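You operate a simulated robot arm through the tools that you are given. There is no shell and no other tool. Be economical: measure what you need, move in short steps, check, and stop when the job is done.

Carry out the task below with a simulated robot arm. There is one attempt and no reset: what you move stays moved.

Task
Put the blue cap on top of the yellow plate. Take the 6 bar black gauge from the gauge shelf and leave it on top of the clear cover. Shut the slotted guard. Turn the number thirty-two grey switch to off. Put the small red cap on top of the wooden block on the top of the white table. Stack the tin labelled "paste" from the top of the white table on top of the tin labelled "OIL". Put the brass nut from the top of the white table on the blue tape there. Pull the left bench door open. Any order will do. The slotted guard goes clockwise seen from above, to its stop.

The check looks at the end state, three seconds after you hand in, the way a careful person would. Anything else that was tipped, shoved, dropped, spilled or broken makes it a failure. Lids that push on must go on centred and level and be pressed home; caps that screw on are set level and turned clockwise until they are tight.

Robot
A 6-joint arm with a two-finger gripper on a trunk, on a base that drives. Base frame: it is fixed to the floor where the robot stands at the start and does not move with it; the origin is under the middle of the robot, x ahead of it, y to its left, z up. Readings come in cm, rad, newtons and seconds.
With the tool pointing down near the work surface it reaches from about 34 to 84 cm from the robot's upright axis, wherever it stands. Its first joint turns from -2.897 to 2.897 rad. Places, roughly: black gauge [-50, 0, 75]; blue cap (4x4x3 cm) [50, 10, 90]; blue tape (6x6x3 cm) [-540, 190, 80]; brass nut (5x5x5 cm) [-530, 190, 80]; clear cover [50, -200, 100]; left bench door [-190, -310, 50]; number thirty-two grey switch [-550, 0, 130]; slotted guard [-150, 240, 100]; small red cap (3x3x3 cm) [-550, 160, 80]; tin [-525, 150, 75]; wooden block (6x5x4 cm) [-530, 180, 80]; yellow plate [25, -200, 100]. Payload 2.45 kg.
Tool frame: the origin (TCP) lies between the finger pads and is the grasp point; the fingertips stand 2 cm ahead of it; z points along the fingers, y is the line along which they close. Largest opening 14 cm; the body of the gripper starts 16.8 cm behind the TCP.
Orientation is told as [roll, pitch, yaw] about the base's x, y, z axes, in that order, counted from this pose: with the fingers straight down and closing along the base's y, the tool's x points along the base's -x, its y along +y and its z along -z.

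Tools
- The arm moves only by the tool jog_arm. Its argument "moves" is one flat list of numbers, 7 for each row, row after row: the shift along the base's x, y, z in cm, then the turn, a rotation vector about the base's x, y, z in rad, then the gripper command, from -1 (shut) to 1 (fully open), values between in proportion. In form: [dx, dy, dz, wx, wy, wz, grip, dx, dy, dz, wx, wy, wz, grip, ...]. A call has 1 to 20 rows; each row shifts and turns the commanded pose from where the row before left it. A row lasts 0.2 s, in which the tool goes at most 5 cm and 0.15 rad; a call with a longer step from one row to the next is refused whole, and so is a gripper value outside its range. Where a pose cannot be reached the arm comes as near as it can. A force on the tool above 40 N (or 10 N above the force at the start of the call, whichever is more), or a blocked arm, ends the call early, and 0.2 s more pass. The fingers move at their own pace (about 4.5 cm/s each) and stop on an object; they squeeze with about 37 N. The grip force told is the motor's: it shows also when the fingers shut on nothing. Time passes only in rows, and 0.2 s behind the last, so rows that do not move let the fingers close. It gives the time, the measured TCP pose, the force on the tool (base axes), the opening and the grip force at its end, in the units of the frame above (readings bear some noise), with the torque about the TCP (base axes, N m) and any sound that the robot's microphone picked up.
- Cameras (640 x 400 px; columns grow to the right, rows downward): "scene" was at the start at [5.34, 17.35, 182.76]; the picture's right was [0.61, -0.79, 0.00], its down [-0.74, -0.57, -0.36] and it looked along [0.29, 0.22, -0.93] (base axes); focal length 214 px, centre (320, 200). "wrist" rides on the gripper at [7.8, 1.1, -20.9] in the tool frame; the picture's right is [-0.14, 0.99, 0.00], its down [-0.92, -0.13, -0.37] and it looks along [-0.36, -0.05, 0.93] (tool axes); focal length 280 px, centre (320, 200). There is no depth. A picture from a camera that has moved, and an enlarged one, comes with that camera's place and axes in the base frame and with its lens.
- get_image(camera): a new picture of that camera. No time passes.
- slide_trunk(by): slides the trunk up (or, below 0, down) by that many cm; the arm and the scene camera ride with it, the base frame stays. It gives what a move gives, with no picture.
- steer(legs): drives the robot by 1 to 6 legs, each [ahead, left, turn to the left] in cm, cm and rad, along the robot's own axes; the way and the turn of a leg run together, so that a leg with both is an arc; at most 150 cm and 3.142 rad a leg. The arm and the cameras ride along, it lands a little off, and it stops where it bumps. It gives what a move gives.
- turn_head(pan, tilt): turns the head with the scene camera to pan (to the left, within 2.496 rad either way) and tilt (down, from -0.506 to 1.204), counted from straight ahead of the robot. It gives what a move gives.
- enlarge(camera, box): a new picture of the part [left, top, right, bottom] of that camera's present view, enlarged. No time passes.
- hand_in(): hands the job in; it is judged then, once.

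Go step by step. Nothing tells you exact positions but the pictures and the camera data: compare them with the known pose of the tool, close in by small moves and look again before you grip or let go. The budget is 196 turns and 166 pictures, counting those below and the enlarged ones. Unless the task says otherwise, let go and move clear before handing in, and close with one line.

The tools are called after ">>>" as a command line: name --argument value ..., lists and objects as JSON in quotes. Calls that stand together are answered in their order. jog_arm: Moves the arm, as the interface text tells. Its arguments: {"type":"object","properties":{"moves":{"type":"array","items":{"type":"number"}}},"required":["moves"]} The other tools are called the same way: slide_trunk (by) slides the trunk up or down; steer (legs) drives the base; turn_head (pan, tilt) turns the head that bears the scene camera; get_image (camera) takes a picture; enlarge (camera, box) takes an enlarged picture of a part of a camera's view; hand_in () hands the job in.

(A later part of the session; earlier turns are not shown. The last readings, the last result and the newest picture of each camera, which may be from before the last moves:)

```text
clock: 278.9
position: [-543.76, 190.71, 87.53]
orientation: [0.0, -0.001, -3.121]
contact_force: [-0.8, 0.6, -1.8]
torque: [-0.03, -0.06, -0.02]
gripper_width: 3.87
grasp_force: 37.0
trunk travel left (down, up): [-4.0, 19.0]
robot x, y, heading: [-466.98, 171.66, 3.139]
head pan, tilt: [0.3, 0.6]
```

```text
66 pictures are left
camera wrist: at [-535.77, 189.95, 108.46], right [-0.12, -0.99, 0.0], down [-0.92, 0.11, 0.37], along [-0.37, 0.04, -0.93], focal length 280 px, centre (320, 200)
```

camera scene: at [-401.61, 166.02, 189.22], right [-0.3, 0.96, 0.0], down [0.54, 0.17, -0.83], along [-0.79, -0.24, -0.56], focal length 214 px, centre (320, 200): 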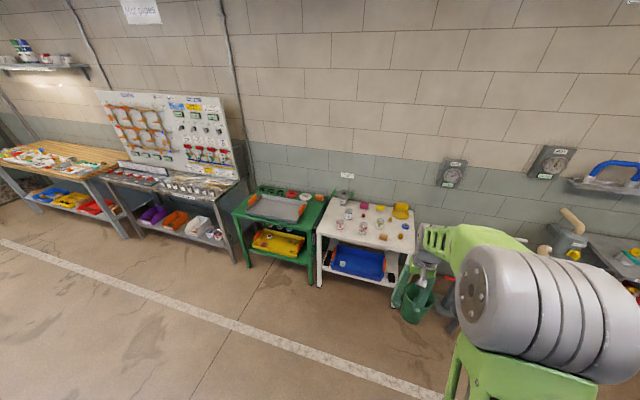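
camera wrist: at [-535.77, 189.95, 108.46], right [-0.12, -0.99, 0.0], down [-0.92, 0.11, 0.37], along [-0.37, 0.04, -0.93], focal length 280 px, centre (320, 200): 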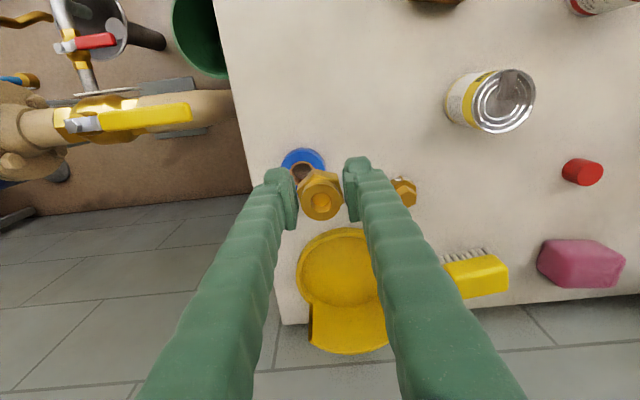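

>>> jog_arm --moves '[0.1, 2.1, 0, 0, 0, -0.02, -1, 0, 0, -3, 0, 0, 0, -1, 0, 0, -2, 0, 0, 0, -1, 0, 0, 0, 0, 0, 0, -1]'

>>> get_image --camera "wrist"

```text
clock: 279.9
position: [-543.63, 192.78, 82.4]
orientation: [-0.001, -0.002, -3.139]
contact_force: [0.2, 0.3, -1.8]
torque: [0.0, 0.01, 0.05]
gripper_width: 3.87
grasp_force: 36.9
trunk travel left (down, up): [-4.0, 19.0]
robot x, y, heading: [-466.67, 171.24, 3.138]
head pan, tilt: [0.3, 0.6]
```

```text
65 pictures are left
camera wrist: at [-535.63, 191.93, 103.37], right [-0.14, -0.99, 0.0], down [-0.92, 0.13, 0.37], along [-0.37, 0.05, -0.93], focal length 280 px, centre (320, 200)
```

wrist: 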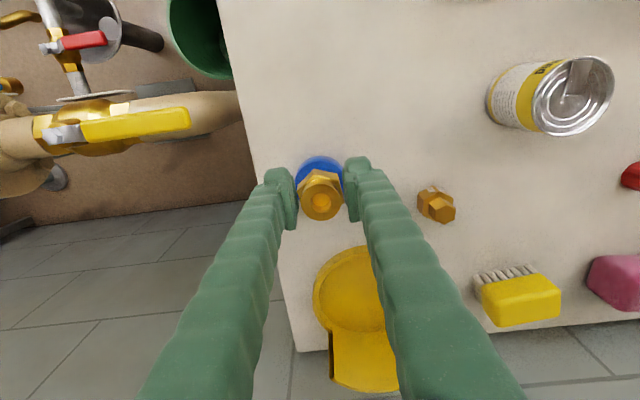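

>>> jog_arm --moves '[-0.2, 0, -0.6, 0, 0, 0, -1, 0, 0, -0.4, 0, 0, 0, -1]'

>>> jog_arm --moves '[0, 0, -0.3, 0, 0, 0, -1, 0, 0, -0.3, 0, 0, 0, -1]'

>>> jog_arm --moves '[0, 0, -0.3, 0, 0, 0, -1]'

```text
clock: 280.5
position: [-543.79, 192.8, 81.54]
orientation: [0.0, -0.002, -3.139]
contact_force: [1.1, 0.7, -1.4]
torque: [-0.03, -0.02, 0.01]
gripper_width: 3.85
grasp_force: 37.0
trunk travel left (down, up): [-4.0, 19.0]
robot x, y, heading: [-466.95, 171.53, 3.139]
head pan, tilt: [0.3, 0.6]
```

```text
clock: 281.1
position: [-543.71, 192.78, 80.97]
orientation: [0.0, 0.002, -3.14]
contact_force: [-0.1, -0.3, -1.5]
torque: [0.0, -0.04, 0.02]
gripper_width: 3.86
grasp_force: 37.1
trunk travel left (down, up): [-4.0, 19.0]
robot x, y, heading: [-466.89, 171.26, 3.142]
head pan, tilt: [0.3, 0.6]
```

```text
clock: 281.5
position: [-543.65, 192.91, 80.7]
orientation: [-0.001, -0.001, -3.14]
contact_force: [-0.3, -0.1, -1.7]
torque: [0.01, -0.04, 0.01]
gripper_width: 3.88
grasp_force: 37.2
trunk travel left (down, up): [-4.0, 19.0]
robot x, y, heading: [-466.43, 171.33, 3.138]
head pan, tilt: [0.3, 0.6]
```

>>> jog_arm --moves '[0, 0, -0.25, 0, 0, 0, -1]'

>>> jog_arm --moves '[0, 0, -0.25, 0, 0, 0, -1]'

>>> jog_arm --moves '[0, 0, -0.2, 0, 0, 0, -1]'

```text
clock: 281.9
position: [-543.71, 192.78, 80.49]
orientation: [0.001, -0.002, -3.138]
contact_force: [0.2, -0.1, -1.8]
torque: [0.01, -0.02, 0.0]
gripper_width: 3.89
grasp_force: 37.1
trunk travel left (down, up): [-4.0, 19.0]
robot x, y, heading: [-466.85, 171.52, 3.133]
head pan, tilt: [0.3, 0.6]
```

```text
clock: 282.3
position: [-543.78, 192.7, 80.14]
orientation: [0.0, -0.003, -3.14]
contact_force: [-0.7, 0.2, -1.5]
torque: [-0.05, -0.02, 0.0]
gripper_width: 3.85
grasp_force: 36.9
trunk travel left (down, up): [-4.0, 19.0]
robot x, y, heading: [-466.65, 171.32, 3.137]
head pan, tilt: [0.3, 0.6]
```

```text
clock: 282.7
position: [-543.82, 192.92, 80.16]
orientation: [0.0, -0.002, -3.14]
contact_force: [0.3, -1.6, 3.4]
torque: [-0.06, 0.0, 0.0]
gripper_width: 3.86
grasp_force: 36.4
trunk travel left (down, up): [-4.0, 19.0]
robot x, y, heading: [-466.72, 171.69, 3.133]
head pan, tilt: [0.3, 0.6]
```

Contact. Release and lift.

>>> jog_arm --moves '[0, 0, 0, 0, 0, 0, -0.3, 0, 0, 0, 0, 0, 0, -0.1, 0, 0, 0, 0, 0, 0, -0.1, 0, 0, 2, 0, 0, 0, -0.1, 0, 0, 4, 0, 0, 0, -0.1, 1, 0, 4, 0, 0, 0, -0.1]'

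>>> get_image --camera "wrist"

```text
clock: 284.1
position: [-542.74, 192.83, 89.95]
orientation: [-0.001, -0.002, -3.141]
contact_force: [0.1, 0.6, 0.4]
torque: [0.01, 0.02, -0.02]
gripper_width: 6.29
grasp_force: 0.1
trunk travel left (down, up): [-4.0, 19.0]
robot x, y, heading: [-466.3, 171.24, 3.139]
head pan, tilt: [0.3, 0.6]
```

```text
64 pictures are left
camera wrist: at [-534.79, 191.92, 110.84], right [-0.14, -0.99, 0.0], down [-0.92, 0.13, 0.37], along [-0.37, 0.05, -0.93], focal length 280 px, centre (320, 200)
```

wrist: 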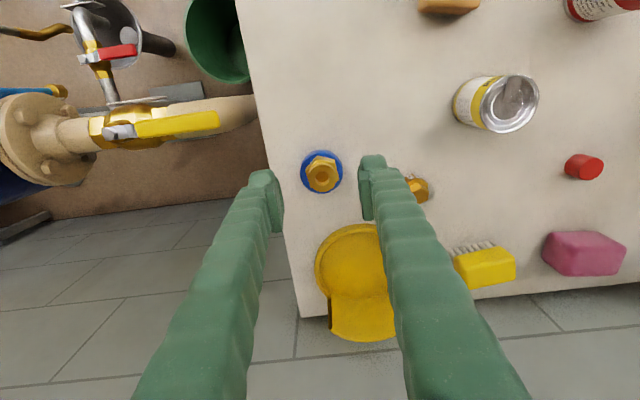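

Nut placed on the tape. Next the small red cap near (-548,161).

>>> jog_arm --moves '[0, -3, 3, 0, 0, 0, -0.1, 0, -4, 2.5, 0, 0, 0, -0.1, 0, -4.9, 0, 0, 0, 0, -0.1, -0.5, -4.9, 0, 0, 0, 0, -0.1, -0.5, -4.9, 0, 0, 0, 0, -0.1, -0.5, -4.9, 0, 0, 0, 0, -0.1, -0.5, -4.9, 0, 0, 0, 0, -0.2]'

>>> get_image --camera "wrist"

```text
clock: 285.7
position: [-544.7, 161.07, 95.65]
orientation: [0.0, -0.002, -3.138]
contact_force: [-0.5, -0.9, -0.7]
torque: [0.0, 0.0, -0.03]
gripper_width: 5.61
grasp_force: 0.0
trunk travel left (down, up): [-4.0, 19.0]
robot x, y, heading: [-466.65, 171.22, 3.14]
head pan, tilt: [0.3, 0.6]
```

```text
63 pictures are left
camera wrist: at [-536.88, 160.25, 116.59], right [-0.14, -0.99, 0.0], down [-0.92, 0.13, 0.37], along [-0.37, 0.05, -0.93], focal length 280 px, centre (320, 200)
```

wrist: 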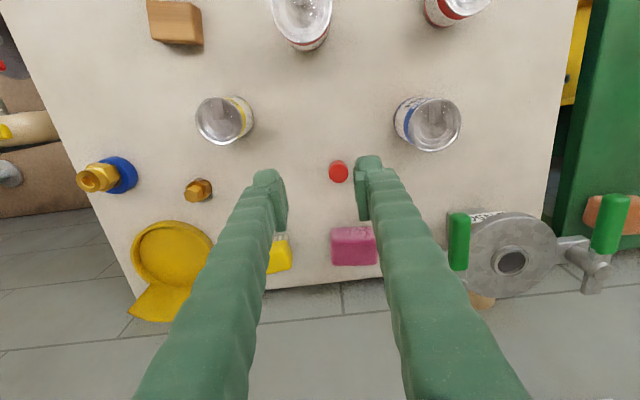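

>>> jog_arm --moves '[-2, -1, -4, 0, 0, 0, -0.2, -1.9, -1, -4, 0, 0, 0, -0.2, 0, 0, -4.5, 0, 0, 0, -0.2]'

>>> get_image --camera "wrist"

```text
clock: 286.5
position: [-548.54, 159.28, 83.01]
orientation: [0.001, -0.002, -3.139]
contact_force: [0.0, 0.2, 1.1]
torque: [0.03, -0.01, -0.01]
gripper_width: 5.6
grasp_force: 0.1
trunk travel left (down, up): [-4.0, 19.0]
robot x, y, heading: [-466.84, 171.44, 3.135]
head pan, tilt: [0.3, 0.6]
```

```text
62 pictures are left
camera wrist: at [-540.7, 158.41, 103.93], right [-0.14, -0.99, 0.0], down [-0.92, 0.13, 0.37], along [-0.37, 0.05, -0.93], focal length 280 px, centre (320, 200)
```

wrist: 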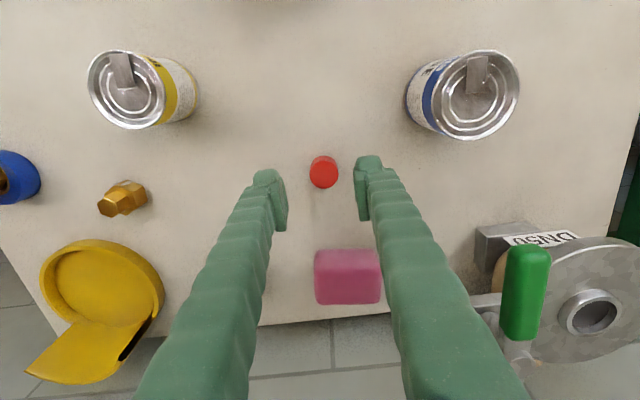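

>>> jog_arm --moves '[0, -0.2, -3, 0, 0, 0, -0.2, 0, 0, -2.3, 0, 0, 0, -0.2, 0, 0, 0, 0, 0, 0, -1, 0, 0, 0, 0, 0, 0, -1, 0, 0, 0, 0, 0, 0, -1]'

>>> jog_arm --moves '[0, 0, 1, 0, 0, 0, -1, 0, 0, 3, 0, 0, 0, -1, 0, 0, 4, 0, 0, 0, -1, 0, 0, 4, 0, 0, 0, -1, 0, 0, 4, 0, 0, 0, -1]'

>>> get_image --camera "wrist"

```text
clock: 287.7
position: [-548.38, 159.01, 78.26]
orientation: [0.001, -0.01, -3.141]
contact_force: [-1.5, -0.6, 27.5]
torque: [-0.03, 0.05, 0.0]
gripper_width: 0.61
grasp_force: 11.4
trunk travel left (down, up): [-4.0, 19.0]
robot x, y, heading: [-466.92, 171.51, 3.136]
head pan, tilt: [0.3, 0.6]
```

```text
clock: 288.9
position: [-548.63, 159.06, 93.66]
orientation: [0.0, -0.003, -3.14]
contact_force: [0.5, -0.2, 0.3]
torque: [-0.01, -0.01, 0.01]
gripper_width: 0.0
grasp_force: 29.2
trunk travel left (down, up): [-4.0, 19.0]
robot x, y, heading: [-466.92, 171.49, 3.141]
head pan, tilt: [0.3, 0.6]
```

```text
61 pictures are left
camera wrist: at [-540.74, 158.15, 114.62], right [-0.14, -0.99, 0.0], down [-0.92, 0.13, 0.37], along [-0.37, 0.05, -0.93], focal length 280 px, centre (320, 200)
```

wrist: 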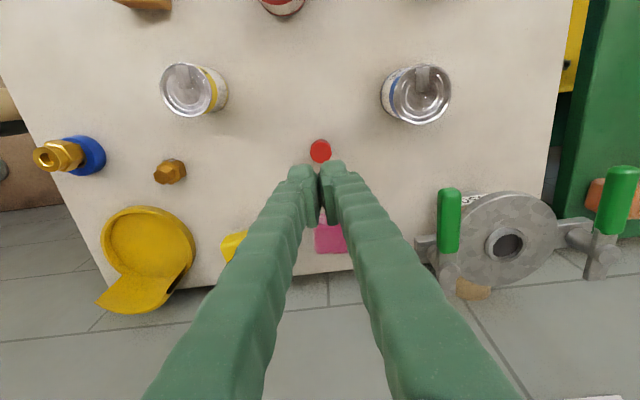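

The fingers closed above the cap; it is lower than assumed. I open and go lower, feeling for the table.

>>> jog_arm --moves '[0.1, 0.1, -4, 0, 0, 0, -0.2, 0, 0, -4, 0, 0, 0, -0.2, 0, 0, -4, 0, 0, 0, -0.2, 0, 0, -3, 0, 0, 0, -0.2]'

>>> get_image --camera "wrist"

>>> jog_arm --moves '[0, 0, -0.6, 0, 0, 0, -0.2, 0, 0, -0.4, 0, 0, 0, -0.2]'

```text
clock: 289.9
position: [-548.44, 159.25, 78.67]
orientation: [0.0, -0.003, -3.14]
contact_force: [0.1, -1.0, 0.8]
torque: [-0.01, -0.05, 0.01]
gripper_width: 5.6
grasp_force: 0.1
trunk travel left (down, up): [-4.0, 19.0]
robot x, y, heading: [-467.06, 171.63, 3.139]
head pan, tilt: [0.3, 0.6]
```

```text
60 pictures are left
camera wrist: at [-540.58, 158.31, 99.62], right [-0.14, -0.99, 0.0], down [-0.92, 0.13, 0.37], along [-0.37, 0.05, -0.93], focal length 280 px, centre (320, 200)
```

wrist: 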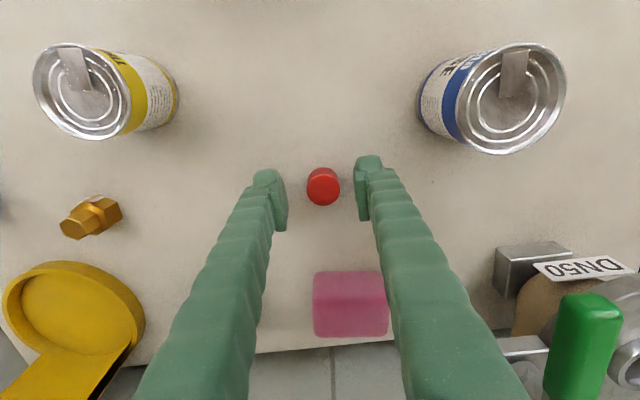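

```text
clock: 290.5
position: [-548.43, 159.11, 77.73]
orientation: [0.0, -0.001, -3.141]
contact_force: [-0.1, 0.1, -0.4]
torque: [-0.01, -0.03, 0.03]
gripper_width: 5.61
grasp_force: 0.1
trunk travel left (down, up): [-4.0, 19.0]
robot x, y, heading: [-466.81, 171.73, 3.133]
head pan, tilt: [0.3, 0.6]
```

>>> jog_arm --moves '[0, 0, -0.4, 0, 0, 0, -0.2, 0, 0, -0.4, 0, 0, 0, -0.2]'

>>> jog_arm --moves '[0, 0, -0.3, 0, 0, 0, -0.2]'

```text
clock: 291.1
position: [-548.5, 159.12, 76.89]
orientation: [0.002, -0.002, -3.139]
contact_force: [1.0, 0.2, -0.4]
torque: [-0.02, 0.0, 0.02]
gripper_width: 5.59
grasp_force: 0.1
trunk travel left (down, up): [-4.0, 19.0]
robot x, y, heading: [-466.9, 171.75, 3.136]
head pan, tilt: [0.3, 0.6]
```

```text
clock: 291.5
position: [-548.51, 159.04, 76.53]
orientation: [-0.002, 0.0, -3.139]
contact_force: [0.0, -0.5, -1.0]
torque: [-0.03, -0.01, 0.02]
gripper_width: 5.6
grasp_force: 0.0
trunk travel left (down, up): [-4.0, 19.0]
robot x, y, heading: [-466.92, 171.19, 3.133]
head pan, tilt: [0.3, 0.6]
```

>>> jog_arm --moves '[0, 0, -0.2, 0, 0, 0, -0.2, 0, 0, 0, 0, 0, 0, -1, 0, 0, 0, 0, 0, 0, -1, 0, 0, 0, 0, 0, 0, -1, 0, 0, 0, 0, 0, 0, -1]'

>>> jog_arm --moves '[0, 0, 1, 0, 0, 0, -1, 0, 0, 3, 0, 0, 0, -1, 0, 0, 4, 0, 0, 0, -1, 0, 0, 4, 0, 0, 0, -1]'

>>> get_image --camera "wrist"

```text
clock: 292.7
position: [-548.5, 159.22, 76.33]
orientation: [0.001, -0.001, -3.139]
contact_force: [1.1, -0.1, 0.1]
torque: [0.03, -0.02, 0.01]
gripper_width: 2.62
grasp_force: 36.9
trunk travel left (down, up): [-4.0, 19.0]
robot x, y, heading: [-466.6, 171.1, 3.137]
head pan, tilt: [0.3, 0.6]
```

```text
clock: 293.7
position: [-548.41, 159.32, 88.47]
orientation: [0.001, 0.0, -3.14]
contact_force: [-0.2, 0.7, -0.8]
torque: [0.0, -0.01, -0.02]
gripper_width: 2.58
grasp_force: 36.8
trunk travel left (down, up): [-4.0, 19.0]
robot x, y, heading: [-466.43, 172.17, 3.137]
head pan, tilt: [0.3, 0.6]
```

```text
59 pictures are left
camera wrist: at [-540.63, 158.36, 109.24], right [-0.14, -0.99, 0.0], down [-0.92, 0.13, 0.37], along [-0.37, 0.05, -0.93], focal length 280 px, centre (320, 200)
```

wrist: 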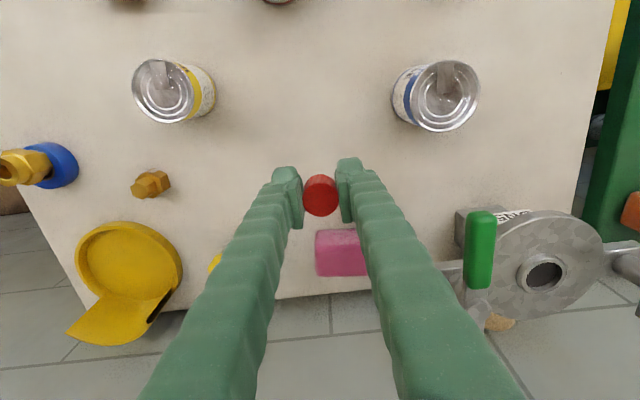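

Cap gripped. I carry it over to the wooden block.

>>> jog_arm --moves '[0, 0, 4, 0, 0, 0, -1, 0, 0, 4, 0, 0, 0, -1, 3.5, 3, 0, 0, 0, 0, -1, 3.5, 3, 0, 0, 0, 0, -1, 3.5, 3, 0, 0, 0, 0, -1, 3.5, 3, 0, 0, 0, 0, -1, 3.5, 3, 0, 0, 0, 0, -1, 3.5, 3, 0, 0, 0, 0, -1]'

>>> get_image --camera "wrist"

```text
clock: 295.5
position: [-527.32, 177.26, 96.48]
orientation: [0.001, -0.002, -3.14]
contact_force: [-0.1, 0.6, 0.9]
torque: [-0.01, 0.03, 0.0]
gripper_width: 2.6
grasp_force: 36.7
trunk travel left (down, up): [-4.0, 19.0]
robot x, y, heading: [-467.04, 171.37, 3.142]
head pan, tilt: [0.3, 0.6]
```

```text
58 pictures are left
camera wrist: at [-519.47, 176.29, 117.3], right [-0.14, -0.99, 0.0], down [-0.92, 0.13, 0.37], along [-0.37, 0.05, -0.93], focal length 280 px, centre (320, 200)
```

wrist: 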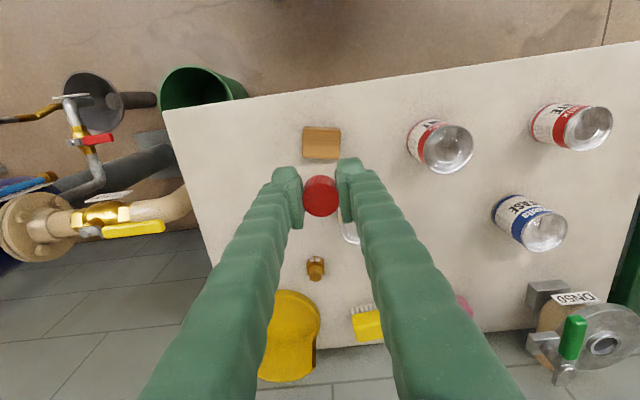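

>>> jog_arm --moves '[1.1, -0.3, -4, 0, 0, 0, -1, 0, 0, -4, 0, 0, 0, -1, 0, 0, -2, 0, 0, 0, -1, 0, 0, 0, 0, 0, 0, -1]'

>>> get_image --camera "wrist"

```text
clock: 296.5
position: [-526.3, 176.8, 86.41]
orientation: [-0.002, -0.003, -3.14]
contact_force: [0.6, 0.3, 0.8]
torque: [0.02, 0.02, 0.01]
gripper_width: 2.6
grasp_force: 37.0
trunk travel left (down, up): [-4.0, 19.0]
robot x, y, heading: [-466.96, 171.47, 3.135]
head pan, tilt: [0.3, 0.6]
```

```text
57 pictures are left
camera wrist: at [-518.46, 175.96, 107.32], right [-0.14, -0.99, 0.0], down [-0.92, 0.13, 0.37], along [-0.37, 0.05, -0.93], focal length 280 px, centre (320, 200)
```

wrist: 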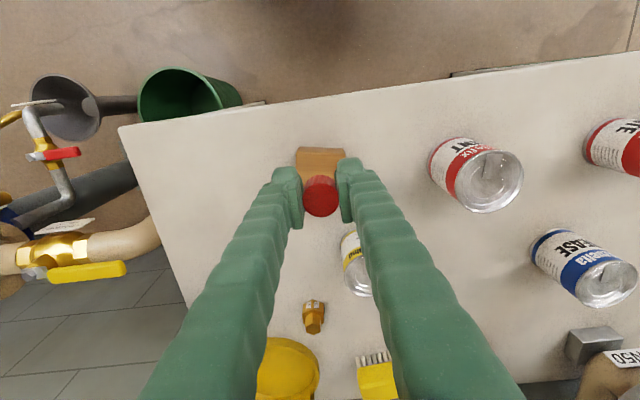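

>>> jog_arm --moves '[-0.2, 0, -2, 0, 0, 0, -1, 0, 0, -2, 0, 0, 0, -1, 0, 0, -0.8, 0, 0, 0, -1]'

>>> jog_arm --moves '[0, 0, -0.3, 0, 0, 0, -1, 0, 0, -0.3, 0, 0, 0, -1]'

>>> jog_arm --moves '[0, 0, -0.3, 0, 0, 0, -1]'

```text
clock: 297.3
position: [-526.65, 176.88, 81.62]
orientation: [0.001, -0.002, -3.138]
contact_force: [0.2, 0.1, -0.2]
torque: [-0.03, 0.02, 0.0]
gripper_width: 2.55
grasp_force: 36.8
trunk travel left (down, up): [-4.0, 19.0]
robot x, y, heading: [-466.68, 171.73, 3.138]
head pan, tilt: [0.3, 0.6]
```

```text
clock: 297.9
position: [-526.61, 176.97, 81.02]
orientation: [0.0, -0.001, -3.139]
contact_force: [0.3, 0.8, -0.6]
torque: [0.02, 0.0, 0.02]
gripper_width: 2.6
grasp_force: 36.7
trunk travel left (down, up): [-4.0, 19.0]
robot x, y, heading: [-466.87, 171.32, 3.135]
head pan, tilt: [0.3, 0.6]
```

```text
clock: 298.3
position: [-526.65, 176.83, 80.75]
orientation: [0.0, 0.0, -3.14]
contact_force: [0.5, 1.2, 0.2]
torque: [0.03, 0.01, 0.03]
gripper_width: 2.59
grasp_force: 36.7
trunk travel left (down, up): [-4.0, 19.0]
robot x, y, heading: [-466.7, 171.6, 3.139]
head pan, tilt: [0.3, 0.6]
```

>>> jog_arm --moves '[0, 0, -0.25, 0, 0, 0, -1]'

>>> jog_arm --moves '[0, 0, -0.25, 0, 0, 0, -1]'

>>> jog_arm --moves '[0, 0, -0.25, 0, 0, 0, -1]'

>>> jog_arm --moves '[0, 0, -0.25, 0, 0, 0, -1]'

```text
clock: 298.7
position: [-526.61, 176.9, 80.53]
orientation: [0.0, -0.002, -3.139]
contact_force: [0.7, 0.3, 1.3]
torque: [-0.01, 0.01, 0.02]
gripper_width: 2.62
grasp_force: 37.1
trunk travel left (down, up): [-4.0, 19.0]
robot x, y, heading: [-466.72, 171.4, 3.138]
head pan, tilt: [0.3, 0.6]
```

```text
clock: 299.1
position: [-526.71, 176.95, 80.24]
orientation: [0.001, -0.002, -3.14]
contact_force: [-0.1, -0.6, 1.1]
torque: [0.01, -0.02, -0.01]
gripper_width: 2.61
grasp_force: 37.4
trunk travel left (down, up): [-4.0, 19.0]
robot x, y, heading: [-466.93, 171.64, 3.139]
head pan, tilt: [0.3, 0.6]
```

```text
clock: 299.5
position: [-526.53, 176.75, 79.92]
orientation: [0.0, -0.001, -3.141]
contact_force: [0.6, 0.5, -0.4]
torque: [0.01, 0.01, -0.03]
gripper_width: 2.57
grasp_force: 37.4
trunk travel left (down, up): [-4.0, 19.0]
robot x, y, heading: [-466.53, 171.26, 3.143]
head pan, tilt: [0.3, 0.6]
```

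```text
clock: 299.9
position: [-526.68, 176.95, 79.79]
orientation: [0.0, -0.002, -3.141]
contact_force: [-0.8, 0.7, -0.2]
torque: [-0.01, -0.01, 0.01]
gripper_width: 2.59
grasp_force: 37.0
trunk travel left (down, up): [-4.0, 19.0]
robot x, y, heading: [-467.25, 171.33, 3.141]
head pan, tilt: [0.3, 0.6]
```

>>> enlarge --camera "wrist" --box '[240, 120, 400, 240]'

>>> jog_arm --moves '[0, 0, -0.25, 0, 0, 0, -1]'

>>> jog_arm --moves '[0, 0, -0.25, 0, 0, 0, -1]'

>>> jog_arm --moves '[0, 0, -0.25, 0, 0, 0, -1]'

```text
3.33 times, centred on (320, 180) of wrist
camera zoom: at [-518.74, 175.98, 100.64], right [-0.14, -0.99, 0.0], down [-0.92, 0.13, 0.37], along [-0.37, 0.05, -0.93], focal length 935 px, centre (320, 267)
```

zoom: 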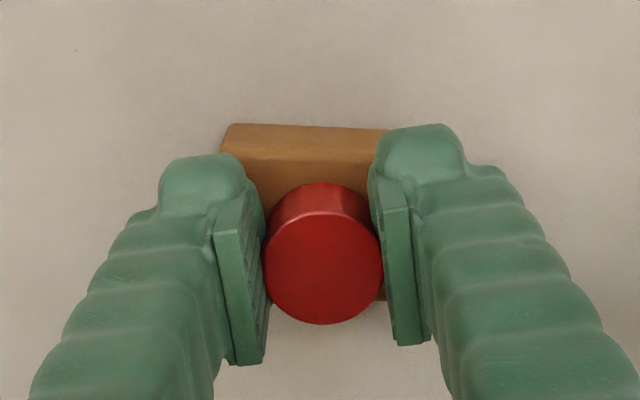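

```text
clock: 300.3
position: [-526.55, 176.92, 79.62]
orientation: [0.001, -0.004, -3.14]
contact_force: [-0.5, -1.2, 5.9]
torque: [-0.03, 0.09, -0.02]
gripper_width: 2.6
grasp_force: 37.6
trunk travel left (down, up): [-4.0, 19.0]
robot x, y, heading: [-466.62, 171.73, 3.138]
head pan, tilt: [0.3, 0.6]
```

```text
clock: 300.7
position: [-526.57, 176.96, 79.49]
orientation: [-0.001, -0.005, -3.14]
contact_force: [2.5, 0.6, 28.0]
torque: [0.03, 0.0, 0.03]
gripper_width: 2.59
grasp_force: 37.1
trunk travel left (down, up): [-4.0, 19.0]
robot x, y, heading: [-467.1, 171.67, 3.139]
head pan, tilt: [0.3, 0.6]
```

```text
clock: 301.1
position: [-526.66, 176.94, 79.33]
orientation: [-0.002, -0.005, -3.14]
contact_force: [-0.9, -0.2, 28.5]
torque: [0.01, 0.14, -0.03]
gripper_width: 2.61
grasp_force: 37.4
trunk travel left (down, up): [-4.0, 19.0]
robot x, y, heading: [-466.68, 171.9, 3.133]
head pan, tilt: [0.3, 0.6]
```

Contact made and centred. I relieve and release.

>>> jog_arm --moves '[0, 0, 0.35, 0, 0, 0, -1, 0, 0, 0, 0, 0, 0, -0.5, 0, 0, 0, 0, 0, 0, -0.35, 0, 0, 0, 0, 0, 0, -0.35, 0, 0, 2, 0, 0, 0, -0.35, 0, 0, 4, 0, 0, 0, -0.35, 0, 0, 4, 0, 0, 0, -0.35, 0, 0, 4, 0, 0, 0, -0.1]'

>>> get_image --camera "wrist"

```text
clock: 302.9
position: [-526.48, 176.84, 93.38]
orientation: [0.001, 0.0, -3.14]
contact_force: [-0.5, -0.5, 0.4]
torque: [-0.02, 0.01, -0.01]
gripper_width: 6.3
grasp_force: 0.1
trunk travel left (down, up): [-4.0, 19.0]
robot x, y, heading: [-466.99, 171.28, 3.139]
head pan, tilt: [0.3, 0.6]
```

```text
55 pictures are left
camera wrist: at [-518.66, 175.94, 114.34], right [-0.14, -0.99, 0.0], down [-0.92, 0.13, 0.37], along [-0.37, 0.05, -0.93], focal length 280 px, centre (320, 200)
```

wrist: 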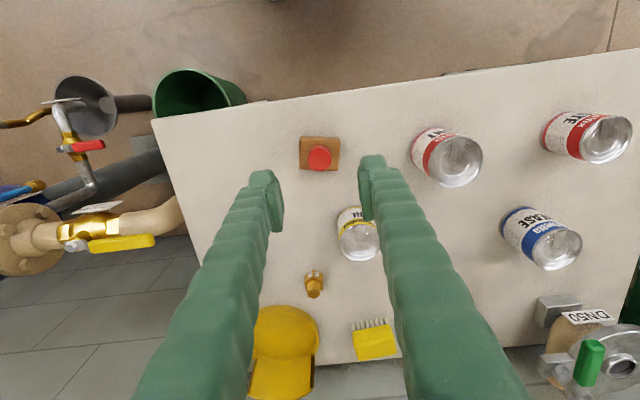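

Cap sits on the block. Now the paste tin near (-529,144).

>>> jog_arm --moves '[-0.4, -4.8, 0.5, 0, 0, 0, 0.2, -0.4, -4.8, 0.5, 0, 0, 0, 0.2, -0.4, -4.8, 0.5, 0, 0, 0, 0.3, -0.4, -4.8, 0.5, 0, 0, 0, 0.3, -0.4, -4.8, 0, 0, 0, 0, 0.3, -0.4, -4.8, 0, 0, 0, 0, 0.3, -0.2, -3.6, 0, 0, 0, 0, 0.3]'

>>> get_image --camera "wrist"

```text
clock: 304.5
position: [-529.17, 144.45, 95.44]
orientation: [0.0, -0.001, -3.139]
contact_force: [0.3, 0.0, -0.1]
torque: [0.0, -0.06, 0.03]
gripper_width: 9.11
grasp_force: 0.1
trunk travel left (down, up): [-4.0, 19.0]
robot x, y, heading: [-466.62, 171.63, 3.139]
head pan, tilt: [0.3, 0.6]
```

```text
54 pictures are left
camera wrist: at [-521.36, 143.5, 116.36], right [-0.14, -0.99, 0.0], down [-0.92, 0.13, 0.37], along [-0.37, 0.05, -0.93], focal length 280 px, centre (320, 200)
```

wrist: 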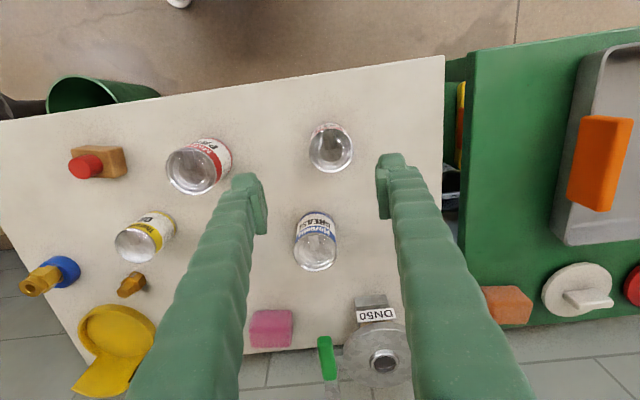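

>>> jog_arm --moves '[0.5, -1.3, -3, 0, 0, 0, 0.3, 0, 0, -3, 0, 0, 0, 0.3, 0, 0, -2.5, 0, 0, 0, 0.3]'

>>> get_image --camera "wrist"

```text
clock: 305.3
position: [-528.79, 143.2, 86.77]
orientation: [0.0, -0.002, -3.139]
contact_force: [1.3, 0.3, -0.3]
torque: [-0.01, -0.03, 0.0]
gripper_width: 9.1
grasp_force: 0.0
trunk travel left (down, up): [-4.0, 19.0]
robot x, y, heading: [-466.79, 171.33, 3.135]
head pan, tilt: [0.3, 0.6]
```

```text
53 pictures are left
camera wrist: at [-520.87, 142.24, 107.7], right [-0.14, -0.99, 0.0], down [-0.92, 0.13, 0.37], along [-0.37, 0.05, -0.93], focal length 280 px, centre (320, 200)
```

wrist: 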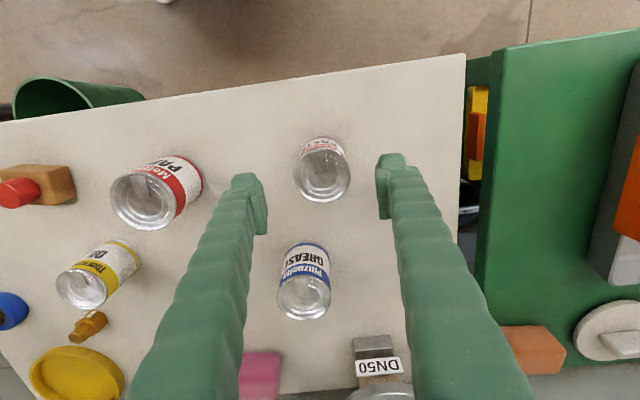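

>>> jog_arm --moves '[0.2, -0.2, -3, 0, 0, 0, 0.3, 0, 0, -3, 0, 0, 0, 0.3, 0, 0, -1.7, 0, 0, 0, 0.3]'

>>> get_image --camera "wrist"

```text
clock: 306.1
position: [-528.57, 143.24, 79.04]
orientation: [0.001, -0.001, -3.139]
contact_force: [0.6, 0.1, -0.1]
torque: [-0.03, 0.0, -0.03]
gripper_width: 9.09
grasp_force: 0.0
trunk travel left (down, up): [-4.0, 19.0]
robot x, y, heading: [-467.1, 171.06, 3.143]
head pan, tilt: [0.3, 0.6]
```

```text
52 pictures are left
camera wrist: at [-520.7, 142.19, 100.02], right [-0.14, -0.99, 0.0], down [-0.92, 0.13, 0.37], along [-0.37, 0.05, -0.93], focal length 280 px, centre (320, 200)
```

wrist: 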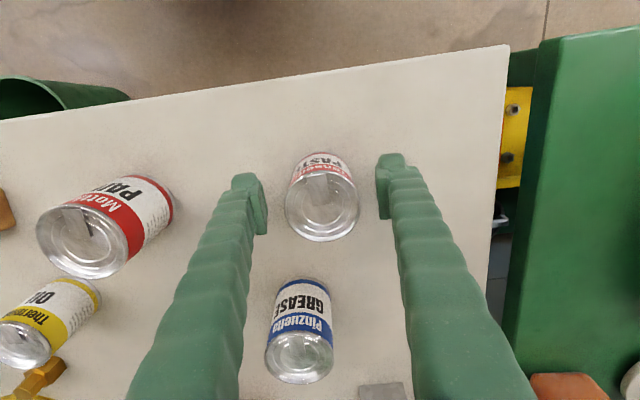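

>>> jog_arm --moves '[0, 0, 0, 0, 0, 0, -0.1, 0, 0, 0, 0, 0, 0, -1, 0, 0, 0, 0, 0, 0, -1, 0, 0, 0, 0, 0, 0, -1]'

>>> jog_arm --moves '[0, 0, 1, 0, 0, 0, -1, 0, 0, 3, 0, 0, 0, -1, 0, 0, 4, 0, 0, 0, -1, 0, 0, 4, 0, 0, 0, -1, 0, 0, 4, 0, 0, 0, -1, 0, 0, 3, 0, 0, 0, -1]'

>>> get_image --camera "wrist"

```text
clock: 307.1
position: [-528.56, 142.92, 79.12]
orientation: [0.0, -0.001, -3.139]
contact_force: [0.0, -1.3, 0.6]
torque: [0.0, 0.03, -0.02]
gripper_width: 5.62
grasp_force: 37.2
trunk travel left (down, up): [-4.0, 19.0]
robot x, y, heading: [-466.84, 171.52, 3.137]
head pan, tilt: [0.3, 0.6]
```

```text
clock: 308.5
position: [-528.36, 143.25, 98.0]
orientation: [-0.001, -0.002, -3.14]
contact_force: [0.2, 0.5, -1.4]
torque: [0.0, 0.01, 0.0]
gripper_width: 5.57
grasp_force: 36.7
trunk travel left (down, up): [-4.0, 19.0]
robot x, y, heading: [-466.68, 171.37, 3.137]
head pan, tilt: [0.3, 0.6]
```

```text
51 pictures are left
camera wrist: at [-520.57, 142.25, 119.02], right [-0.14, -0.99, 0.0], down [-0.92, 0.13, 0.37], along [-0.37, 0.05, -0.93], focal length 280 px, centre (320, 200)
```

wrist: 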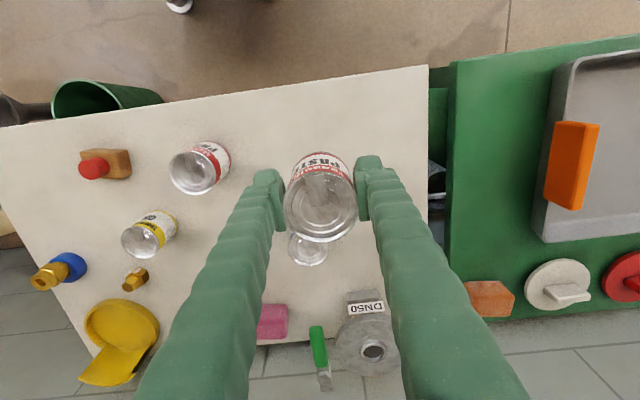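

>>> jog_arm --moves '[-1.4, 4.5, 0, 0, 0, 0, -1, -1.4, 4.5, 0, 0, 0, 0, -1, -1.4, 4.5, 0, 0, 0, 0, -1, -1.4, 4.5, 0, 0, 0, 0, -1, -1.4, 4.5, 0, 0, 0, 0, -1, -0.5, 3, 0, 0, 0, 0, -1, 0, 0, 0, 0, 0, 0, -1]'

>>> get_image --camera "wrist"

```text
clock: 310.1
position: [-535.97, 168.33, 98.08]
orientation: [0.0, 0.002, -3.14]
contact_force: [0.6, 0.1, -2.0]
torque: [0.02, -0.01, -0.01]
gripper_width: 5.57
grasp_force: 37.7
trunk travel left (down, up): [-4.0, 19.0]
robot x, y, heading: [-466.49, 171.34, 3.141]
head pan, tilt: [0.3, 0.6]
```

```text
50 pictures are left
camera wrist: at [-528.13, 167.43, 118.97], right [-0.14, -0.99, 0.0], down [-0.92, 0.13, 0.37], along [-0.37, 0.05, -0.93], focal length 280 px, centre (320, 200)
```

wrist: 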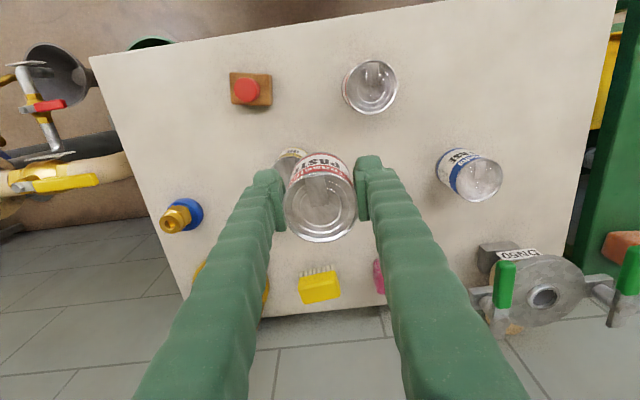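

>>> jog_arm --moves '[-1.4, 2.4, 0, 0, 0, 0, -1, -1.35, 2.35, 0, 0, 0, 0, -1, 0, 0, -3, 0, 0, 0, -1, 0, 0, -3, 0, 0, 0, -1, 0, 0, -3, 0, 0, 0, -1, 0, 0, 0, 0, 0, 0, -1]'

>>> get_image --camera "wrist"

>>> turn_head --pan -0.1 --tilt 0.8

>>> get_image --camera "scene"

```text
clock: 311.5
position: [-538.76, 173.38, 89.01]
orientation: [0.001, -0.002, -3.14]
contact_force: [0.0, 0.0, -1.7]
torque: [-0.02, -0.05, -0.01]
gripper_width: 5.55
grasp_force: 37.1
trunk travel left (down, up): [-4.0, 19.0]
robot x, y, heading: [-466.84, 171.41, 3.139]
head pan, tilt: [0.3, 0.6]
```

```text
49 pictures are left
camera wrist: at [-530.93, 172.28, 109.94], right [-0.14, -0.99, 0.0], down [-0.92, 0.13, 0.37], along [-0.37, 0.05, -0.93], focal length 280 px, centre (320, 200)
```

wrist: 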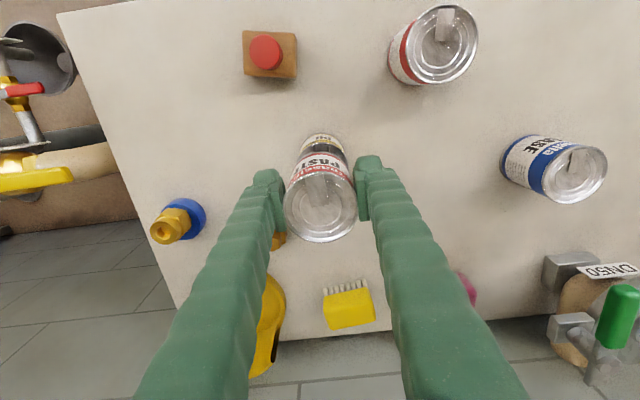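

```text
clock: 312.4
position: [-538.73, 173.16, 89.16]
orientation: [0.0, -0.003, -3.139]
contact_force: [-0.1, -0.2, -1.6]
torque: [0.0, -0.02, -0.04]
gripper_width: 5.57
grasp_force: 37.4
trunk travel left (down, up): [-4.0, 19.0]
robot x, y, heading: [-466.48, 171.2, 3.136]
head pan, tilt: [-0.099, 0.799]
```

```text
48 pictures are left
camera scene: at [-475.94, 158.22, 179.53], right [0.1, 0.99, 0.0], down [0.71, -0.07, -0.7], along [-0.69, 0.07, -0.72], focal length 214 px, centre (320, 200)
```

scene: 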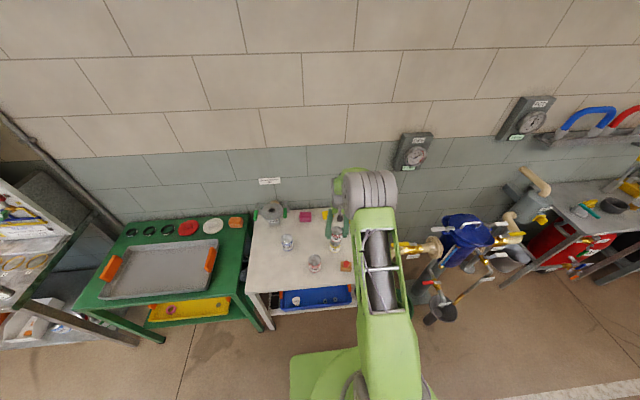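

>>> enlarge --camera "wrist" --box '[270, 120, 370, 250]'

>>> enlarge --camera "scene" --box '[300, 195, 370, 275]'

```text
3.08 times, centred on (320, 185) of wrist
camera zoom: at [-530.91, 172.27, 109.96], right [-0.14, -0.99, 0.0], down [-0.92, 0.13, 0.37], along [-0.37, 0.05, -0.93], focal length 863 px, centre (320, 246)
```

zoom: 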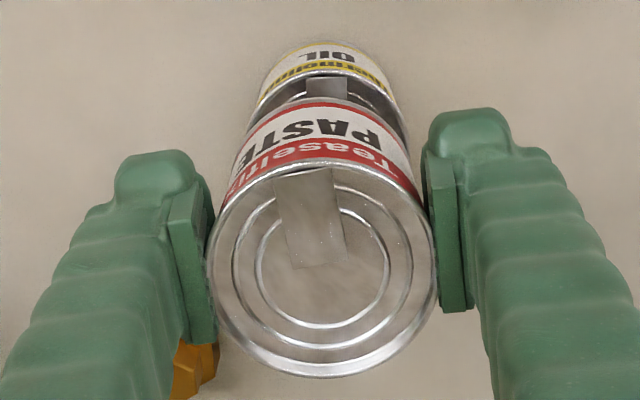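

```text
5.00 times, centred on (335, 235) of scene
camera zoom: at [-475.94, 158.22, 179.53], right [0.1, 0.99, 0.0], down [0.71, -0.07, -0.7], along [-0.69, 0.07, -0.72], focal length 1072 px, centre (245, 25)
```

zoom: 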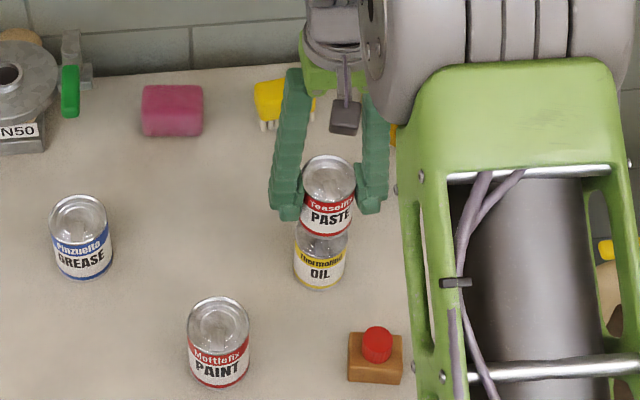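

>>> jog_arm --moves '[0.4, -0.2, -1, 0, 0, 0, -1, 0, 0, -1, 0, 0, 0, -1, 0, 0, -0.6, 0, 0, 0, -1]'

>>> jog_arm --moves '[0, 0, -0.3, 0, 0, 0, -1]'

>>> jog_arm --moves '[0, 0, -0.3, 0, 0, 0, -1]'

```text
clock: 313.2
position: [-538.36, 172.87, 86.55]
orientation: [0.001, 0.0, -3.139]
contact_force: [0.6, -0.3, -1.5]
torque: [0.04, -0.03, 0.02]
gripper_width: 5.57
grasp_force: 36.5
trunk travel left (down, up): [-4.0, 19.0]
robot x, y, heading: [-466.47, 171.29, 3.14]
head pan, tilt: [-0.099, 0.799]
```

```text
clock: 313.6
position: [-538.3, 172.99, 86.23]
orientation: [0.0, -0.001, -3.139]
contact_force: [0.5, 0.7, -2.2]
torque: [0.0, 0.01, -0.03]
gripper_width: 5.57
grasp_force: 37.1
trunk travel left (down, up): [-4.0, 19.0]
robot x, y, heading: [-466.57, 171.58, 3.139]
head pan, tilt: [-0.099, 0.799]
```

```text
clock: 314.0
position: [-538.35, 172.95, 86.15]
orientation: [0.001, -0.003, -3.14]
contact_force: [2.8, 0.7, 14.7]
torque: [0.02, -0.26, -0.03]
gripper_width: 5.56
grasp_force: 36.7
trunk travel left (down, up): [-4.0, 19.0]
robot x, y, heading: [-466.98, 171.3, 3.135]
head pan, tilt: [-0.099, 0.799]
```

Contact. I relieve slightly, release and rise.

>>> jog_arm --moves '[0, 0, 0.1, 0, 0, 0, -1, 0, 0, 0, 0, 0, 0, 0, 0, 0, 0, 0, 0, 0, 0.15, 0, 0, 0, 0, 0, 0, 0.15, 0, 0, 2, 0, 0, 0, 0.15, 0, 0, 4, 0, 0, 0, 0.15, 0, 0, 4, 0, 0, 0, 0.15, 0, 0, 4, 0, 0, 0, 0.15]'

>>> get_image --camera "wrist"

>>> enlarge --camera "scene" --box '[280, 195, 370, 275]'

```text
clock: 315.8
position: [-538.23, 173.02, 100.06]
orientation: [0.0, -0.002, -3.141]
contact_force: [0.4, -0.2, -0.6]
torque: [0.01, -0.01, 0.0]
gripper_width: 8.06
grasp_force: 0.1
trunk travel left (down, up): [-4.0, 19.0]
robot x, y, heading: [-466.71, 171.67, 3.136]
head pan, tilt: [-0.099, 0.799]
```

```text
45 pictures are left
camera wrist: at [-530.29, 172.13, 121.02], right [-0.14, -0.99, 0.0], down [-0.92, 0.13, 0.37], along [-0.37, 0.05, -0.93], focal length 280 px, centre (320, 200)
```

wrist: 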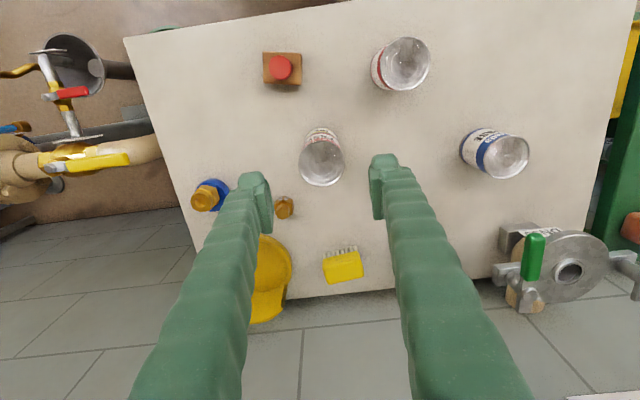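

```text
5.00 times, centred on (325, 235) of scene
camera zoom: at [-475.88, 158.23, 179.54], right [0.1, 0.99, 0.0], down [0.71, -0.07, -0.7], along [-0.69, 0.07, -0.72], focal length 1072 px, centre (295, 25)
```

zoom: 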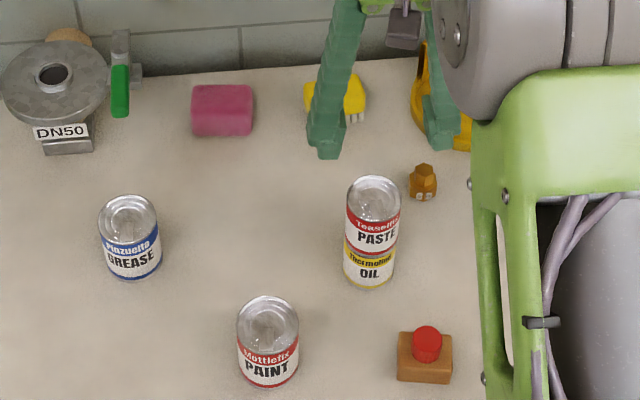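

Tins stacked. Now the switch panel at y≈0: I back off, slide along, and look.

>>> jog_arm --moves '[4, 0, 3, 0, 0, 0, 0, 4, 0, 3, 0, 0, 0, -0.5, 4, 0, 3, 0, 0, 0, -0.5, 0, 0, 3, 0, 0, 0, -0.5]'

>>> steer --legs '[[-55, 0, 0], [0, 140, 0], [0, 20, 0]]'

>>> turn_head --pan 0.15 --tilt 0.4

>>> get_image --camera "scene"

```text
clock: 316.8
position: [-526.16, 173.09, 112.13]
orientation: [-0.001, -0.001, -3.14]
contact_force: [0.8, 0.3, 0.2]
torque: [-0.01, 0.04, -0.04]
gripper_width: 3.49
grasp_force: 0.0
trunk travel left (down, up): [-4.0, 19.0]
robot x, y, heading: [-466.6, 171.69, 3.139]
head pan, tilt: [-0.099, 0.799]
```

```text
clock: 334.2
position: [-472.12, 12.14, 112.03]
orientation: [0.001, -0.002, 3.129]
contact_force: [0.0, -0.4, -0.2]
torque: [0.0, 0.02, 0.01]
gripper_width: 3.5
grasp_force: 0.0
trunk travel left (down, up): [-4.0, 19.0]
robot x, y, heading: [-412.28, 10.08, 3.124]
head pan, tilt: [-0.099, 0.799]
```

```text
clock: 335.1
position: [-471.97, 11.92, 112.03]
orientation: [-0.001, -0.004, 3.129]
contact_force: [-0.7, 0.1, -0.2]
torque: [0.01, 0.05, -0.05]
gripper_width: 3.53
grasp_force: 0.3
trunk travel left (down, up): [-4.0, 19.0]
robot x, y, heading: [-412.43, 9.81, 3.126]
head pan, tilt: [0.15, 0.4]
```

```text
43 pictures are left
camera scene: at [-423.18, -5.69, 183.03], right [-0.13, 0.99, 0.0], down [0.39, 0.05, -0.92], along [-0.91, -0.12, -0.39], focal length 214 px, centre (320, 200)
```

scene: 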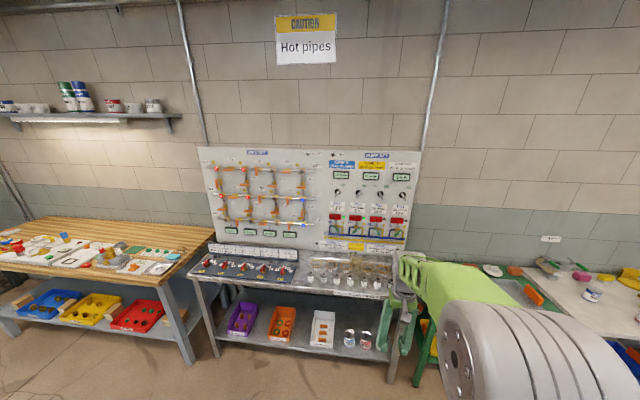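

>>> enlarge --camera "scene" --box '[322, 145, 422, 260]'

```text
3.48 times, centred on (372, 202) of scene
camera zoom: at [-423.18, -5.69, 183.03], right [-0.13, 0.99, 0.0], down [0.39, 0.05, -0.92], along [-0.91, -0.12, -0.39], focal length 746 px, centre (139, 191)
```

zoom: 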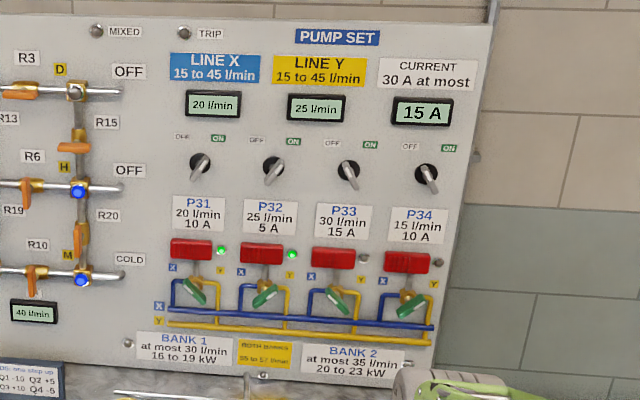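

>>> enlarge --camera "scene" --box '[342, 178, 412, 213]'

```text
9.14 times, centred on (377, 196) of scene
camera zoom: at [-423.18, -5.69, 183.03], right [-0.13, 0.99, 0.0], down [0.39, 0.05, -0.92], along [-0.91, -0.12, -0.39], focal length 1961 px, centre (-201, 241)
```

zoom: 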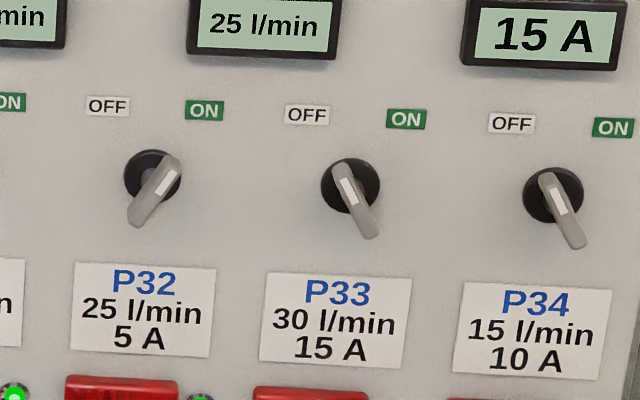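

The P32 grey lever points to ON (mark up-right, tail down-left). I'll level the tool at its height and push its tail from the left to the right. First raise and level the tool.

>>> slide_trunk --by 17

>>> jog_arm --moves '[-1, 0, 0, 0, 0.13, 0, -1, -1, 0, 0, 0, 0.13, 0, -1, -1, 0, 0, 0, 0.13, 0, -1, -1, 0, 0, 0, 0.13, 0, -1, -1, 0, 0, 0, 0.13, 0, -1, -1, 0, 0, 0, 0.13, 0, -1, -1, 0, 0, 0, 0.13, 0, -1, -1, 0, 0, 0, 0.13, 0, -1, -1, 0, 0, 0, 0.13, 0, -1, -1, 0, 0, 0, 0.13, 0, -1, -1, 0, 0, 0, 0.1, 0, -1]'

>>> get_image --camera "wrist"

```text
clock: 337.0
position: [-472.18, 11.97, 128.97]
orientation: [0.0, -0.001, 3.129]
contact_force: [0.1, -0.2, -0.9]
torque: [-0.03, -0.02, 0.0]
gripper_width: 3.54
grasp_force: 0.1
trunk travel left (down, up): [-21.0, 2.0]
robot x, y, heading: [-412.79, 9.9, 3.128]
head pan, tilt: [0.15, 0.4]
```

```text
clock: 339.4
position: [-483.08, 11.95, 128.99]
orientation: [0.078, -1.403, 3.062]
contact_force: [0.0, -0.3, 0.0]
torque: [0.03, 0.0, 0.02]
gripper_width: 0.01
grasp_force: 28.9
out of reach, approached as far as the arm can: row 6
trunk travel left (down, up): [-21.0, 2.0]
robot x, y, heading: [-412.71, 9.96, 3.122]
head pan, tilt: [0.15, 0.4]
```

```text
40 pictures are left
camera wrist: at [-461.19, 10.98, 124.85], right [-0.03, -0.99, 0.15], down [0.21, 0.14, 0.97], along [-0.98, 0.06, 0.2], focal length 280 px, centre (320, 200)
```

wrist: 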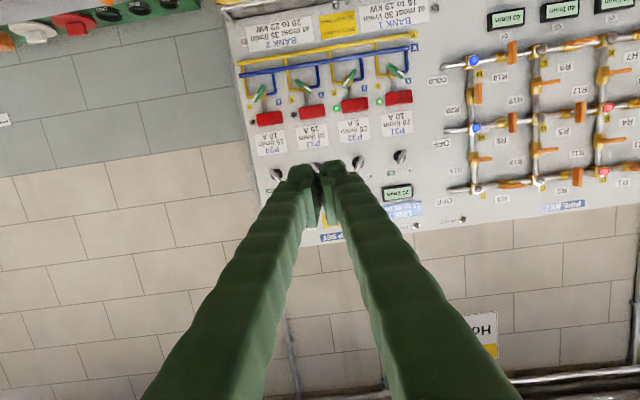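

>>> steer --legs '[[0, 15, 0.015], [55, 0, 0]]'

>>> get_image --camera "wrist"

```text
clock: 344.1
position: [-538.02, -3.34, 129.07]
orientation: [0.074, -1.4, 3.075]
contact_force: [0.4, 0.8, 0.2]
torque: [-0.04, 0.0, 0.05]
gripper_width: 0.0
grasp_force: 29.3
trunk travel left (down, up): [-21.0, 2.0]
robot x, y, heading: [-467.99, -4.77, 3.128]
head pan, tilt: [0.15, 0.4]
```

```text
39 pictures are left
camera wrist: at [-516.02, -4.2, 124.87], right [-0.02, -0.99, 0.15], down [0.21, 0.14, 0.97], along [-0.98, 0.05, 0.2], focal length 280 px, centre (320, 200)
```

wrist: 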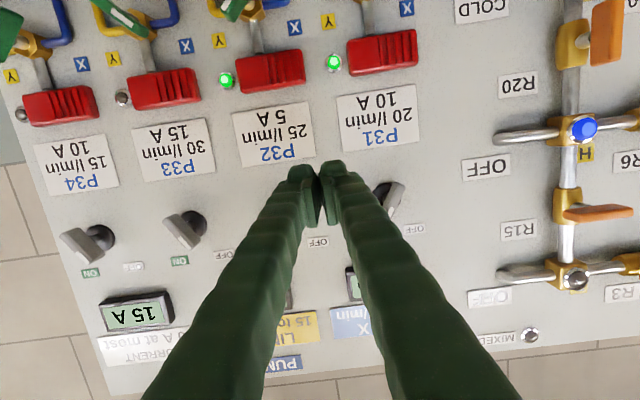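

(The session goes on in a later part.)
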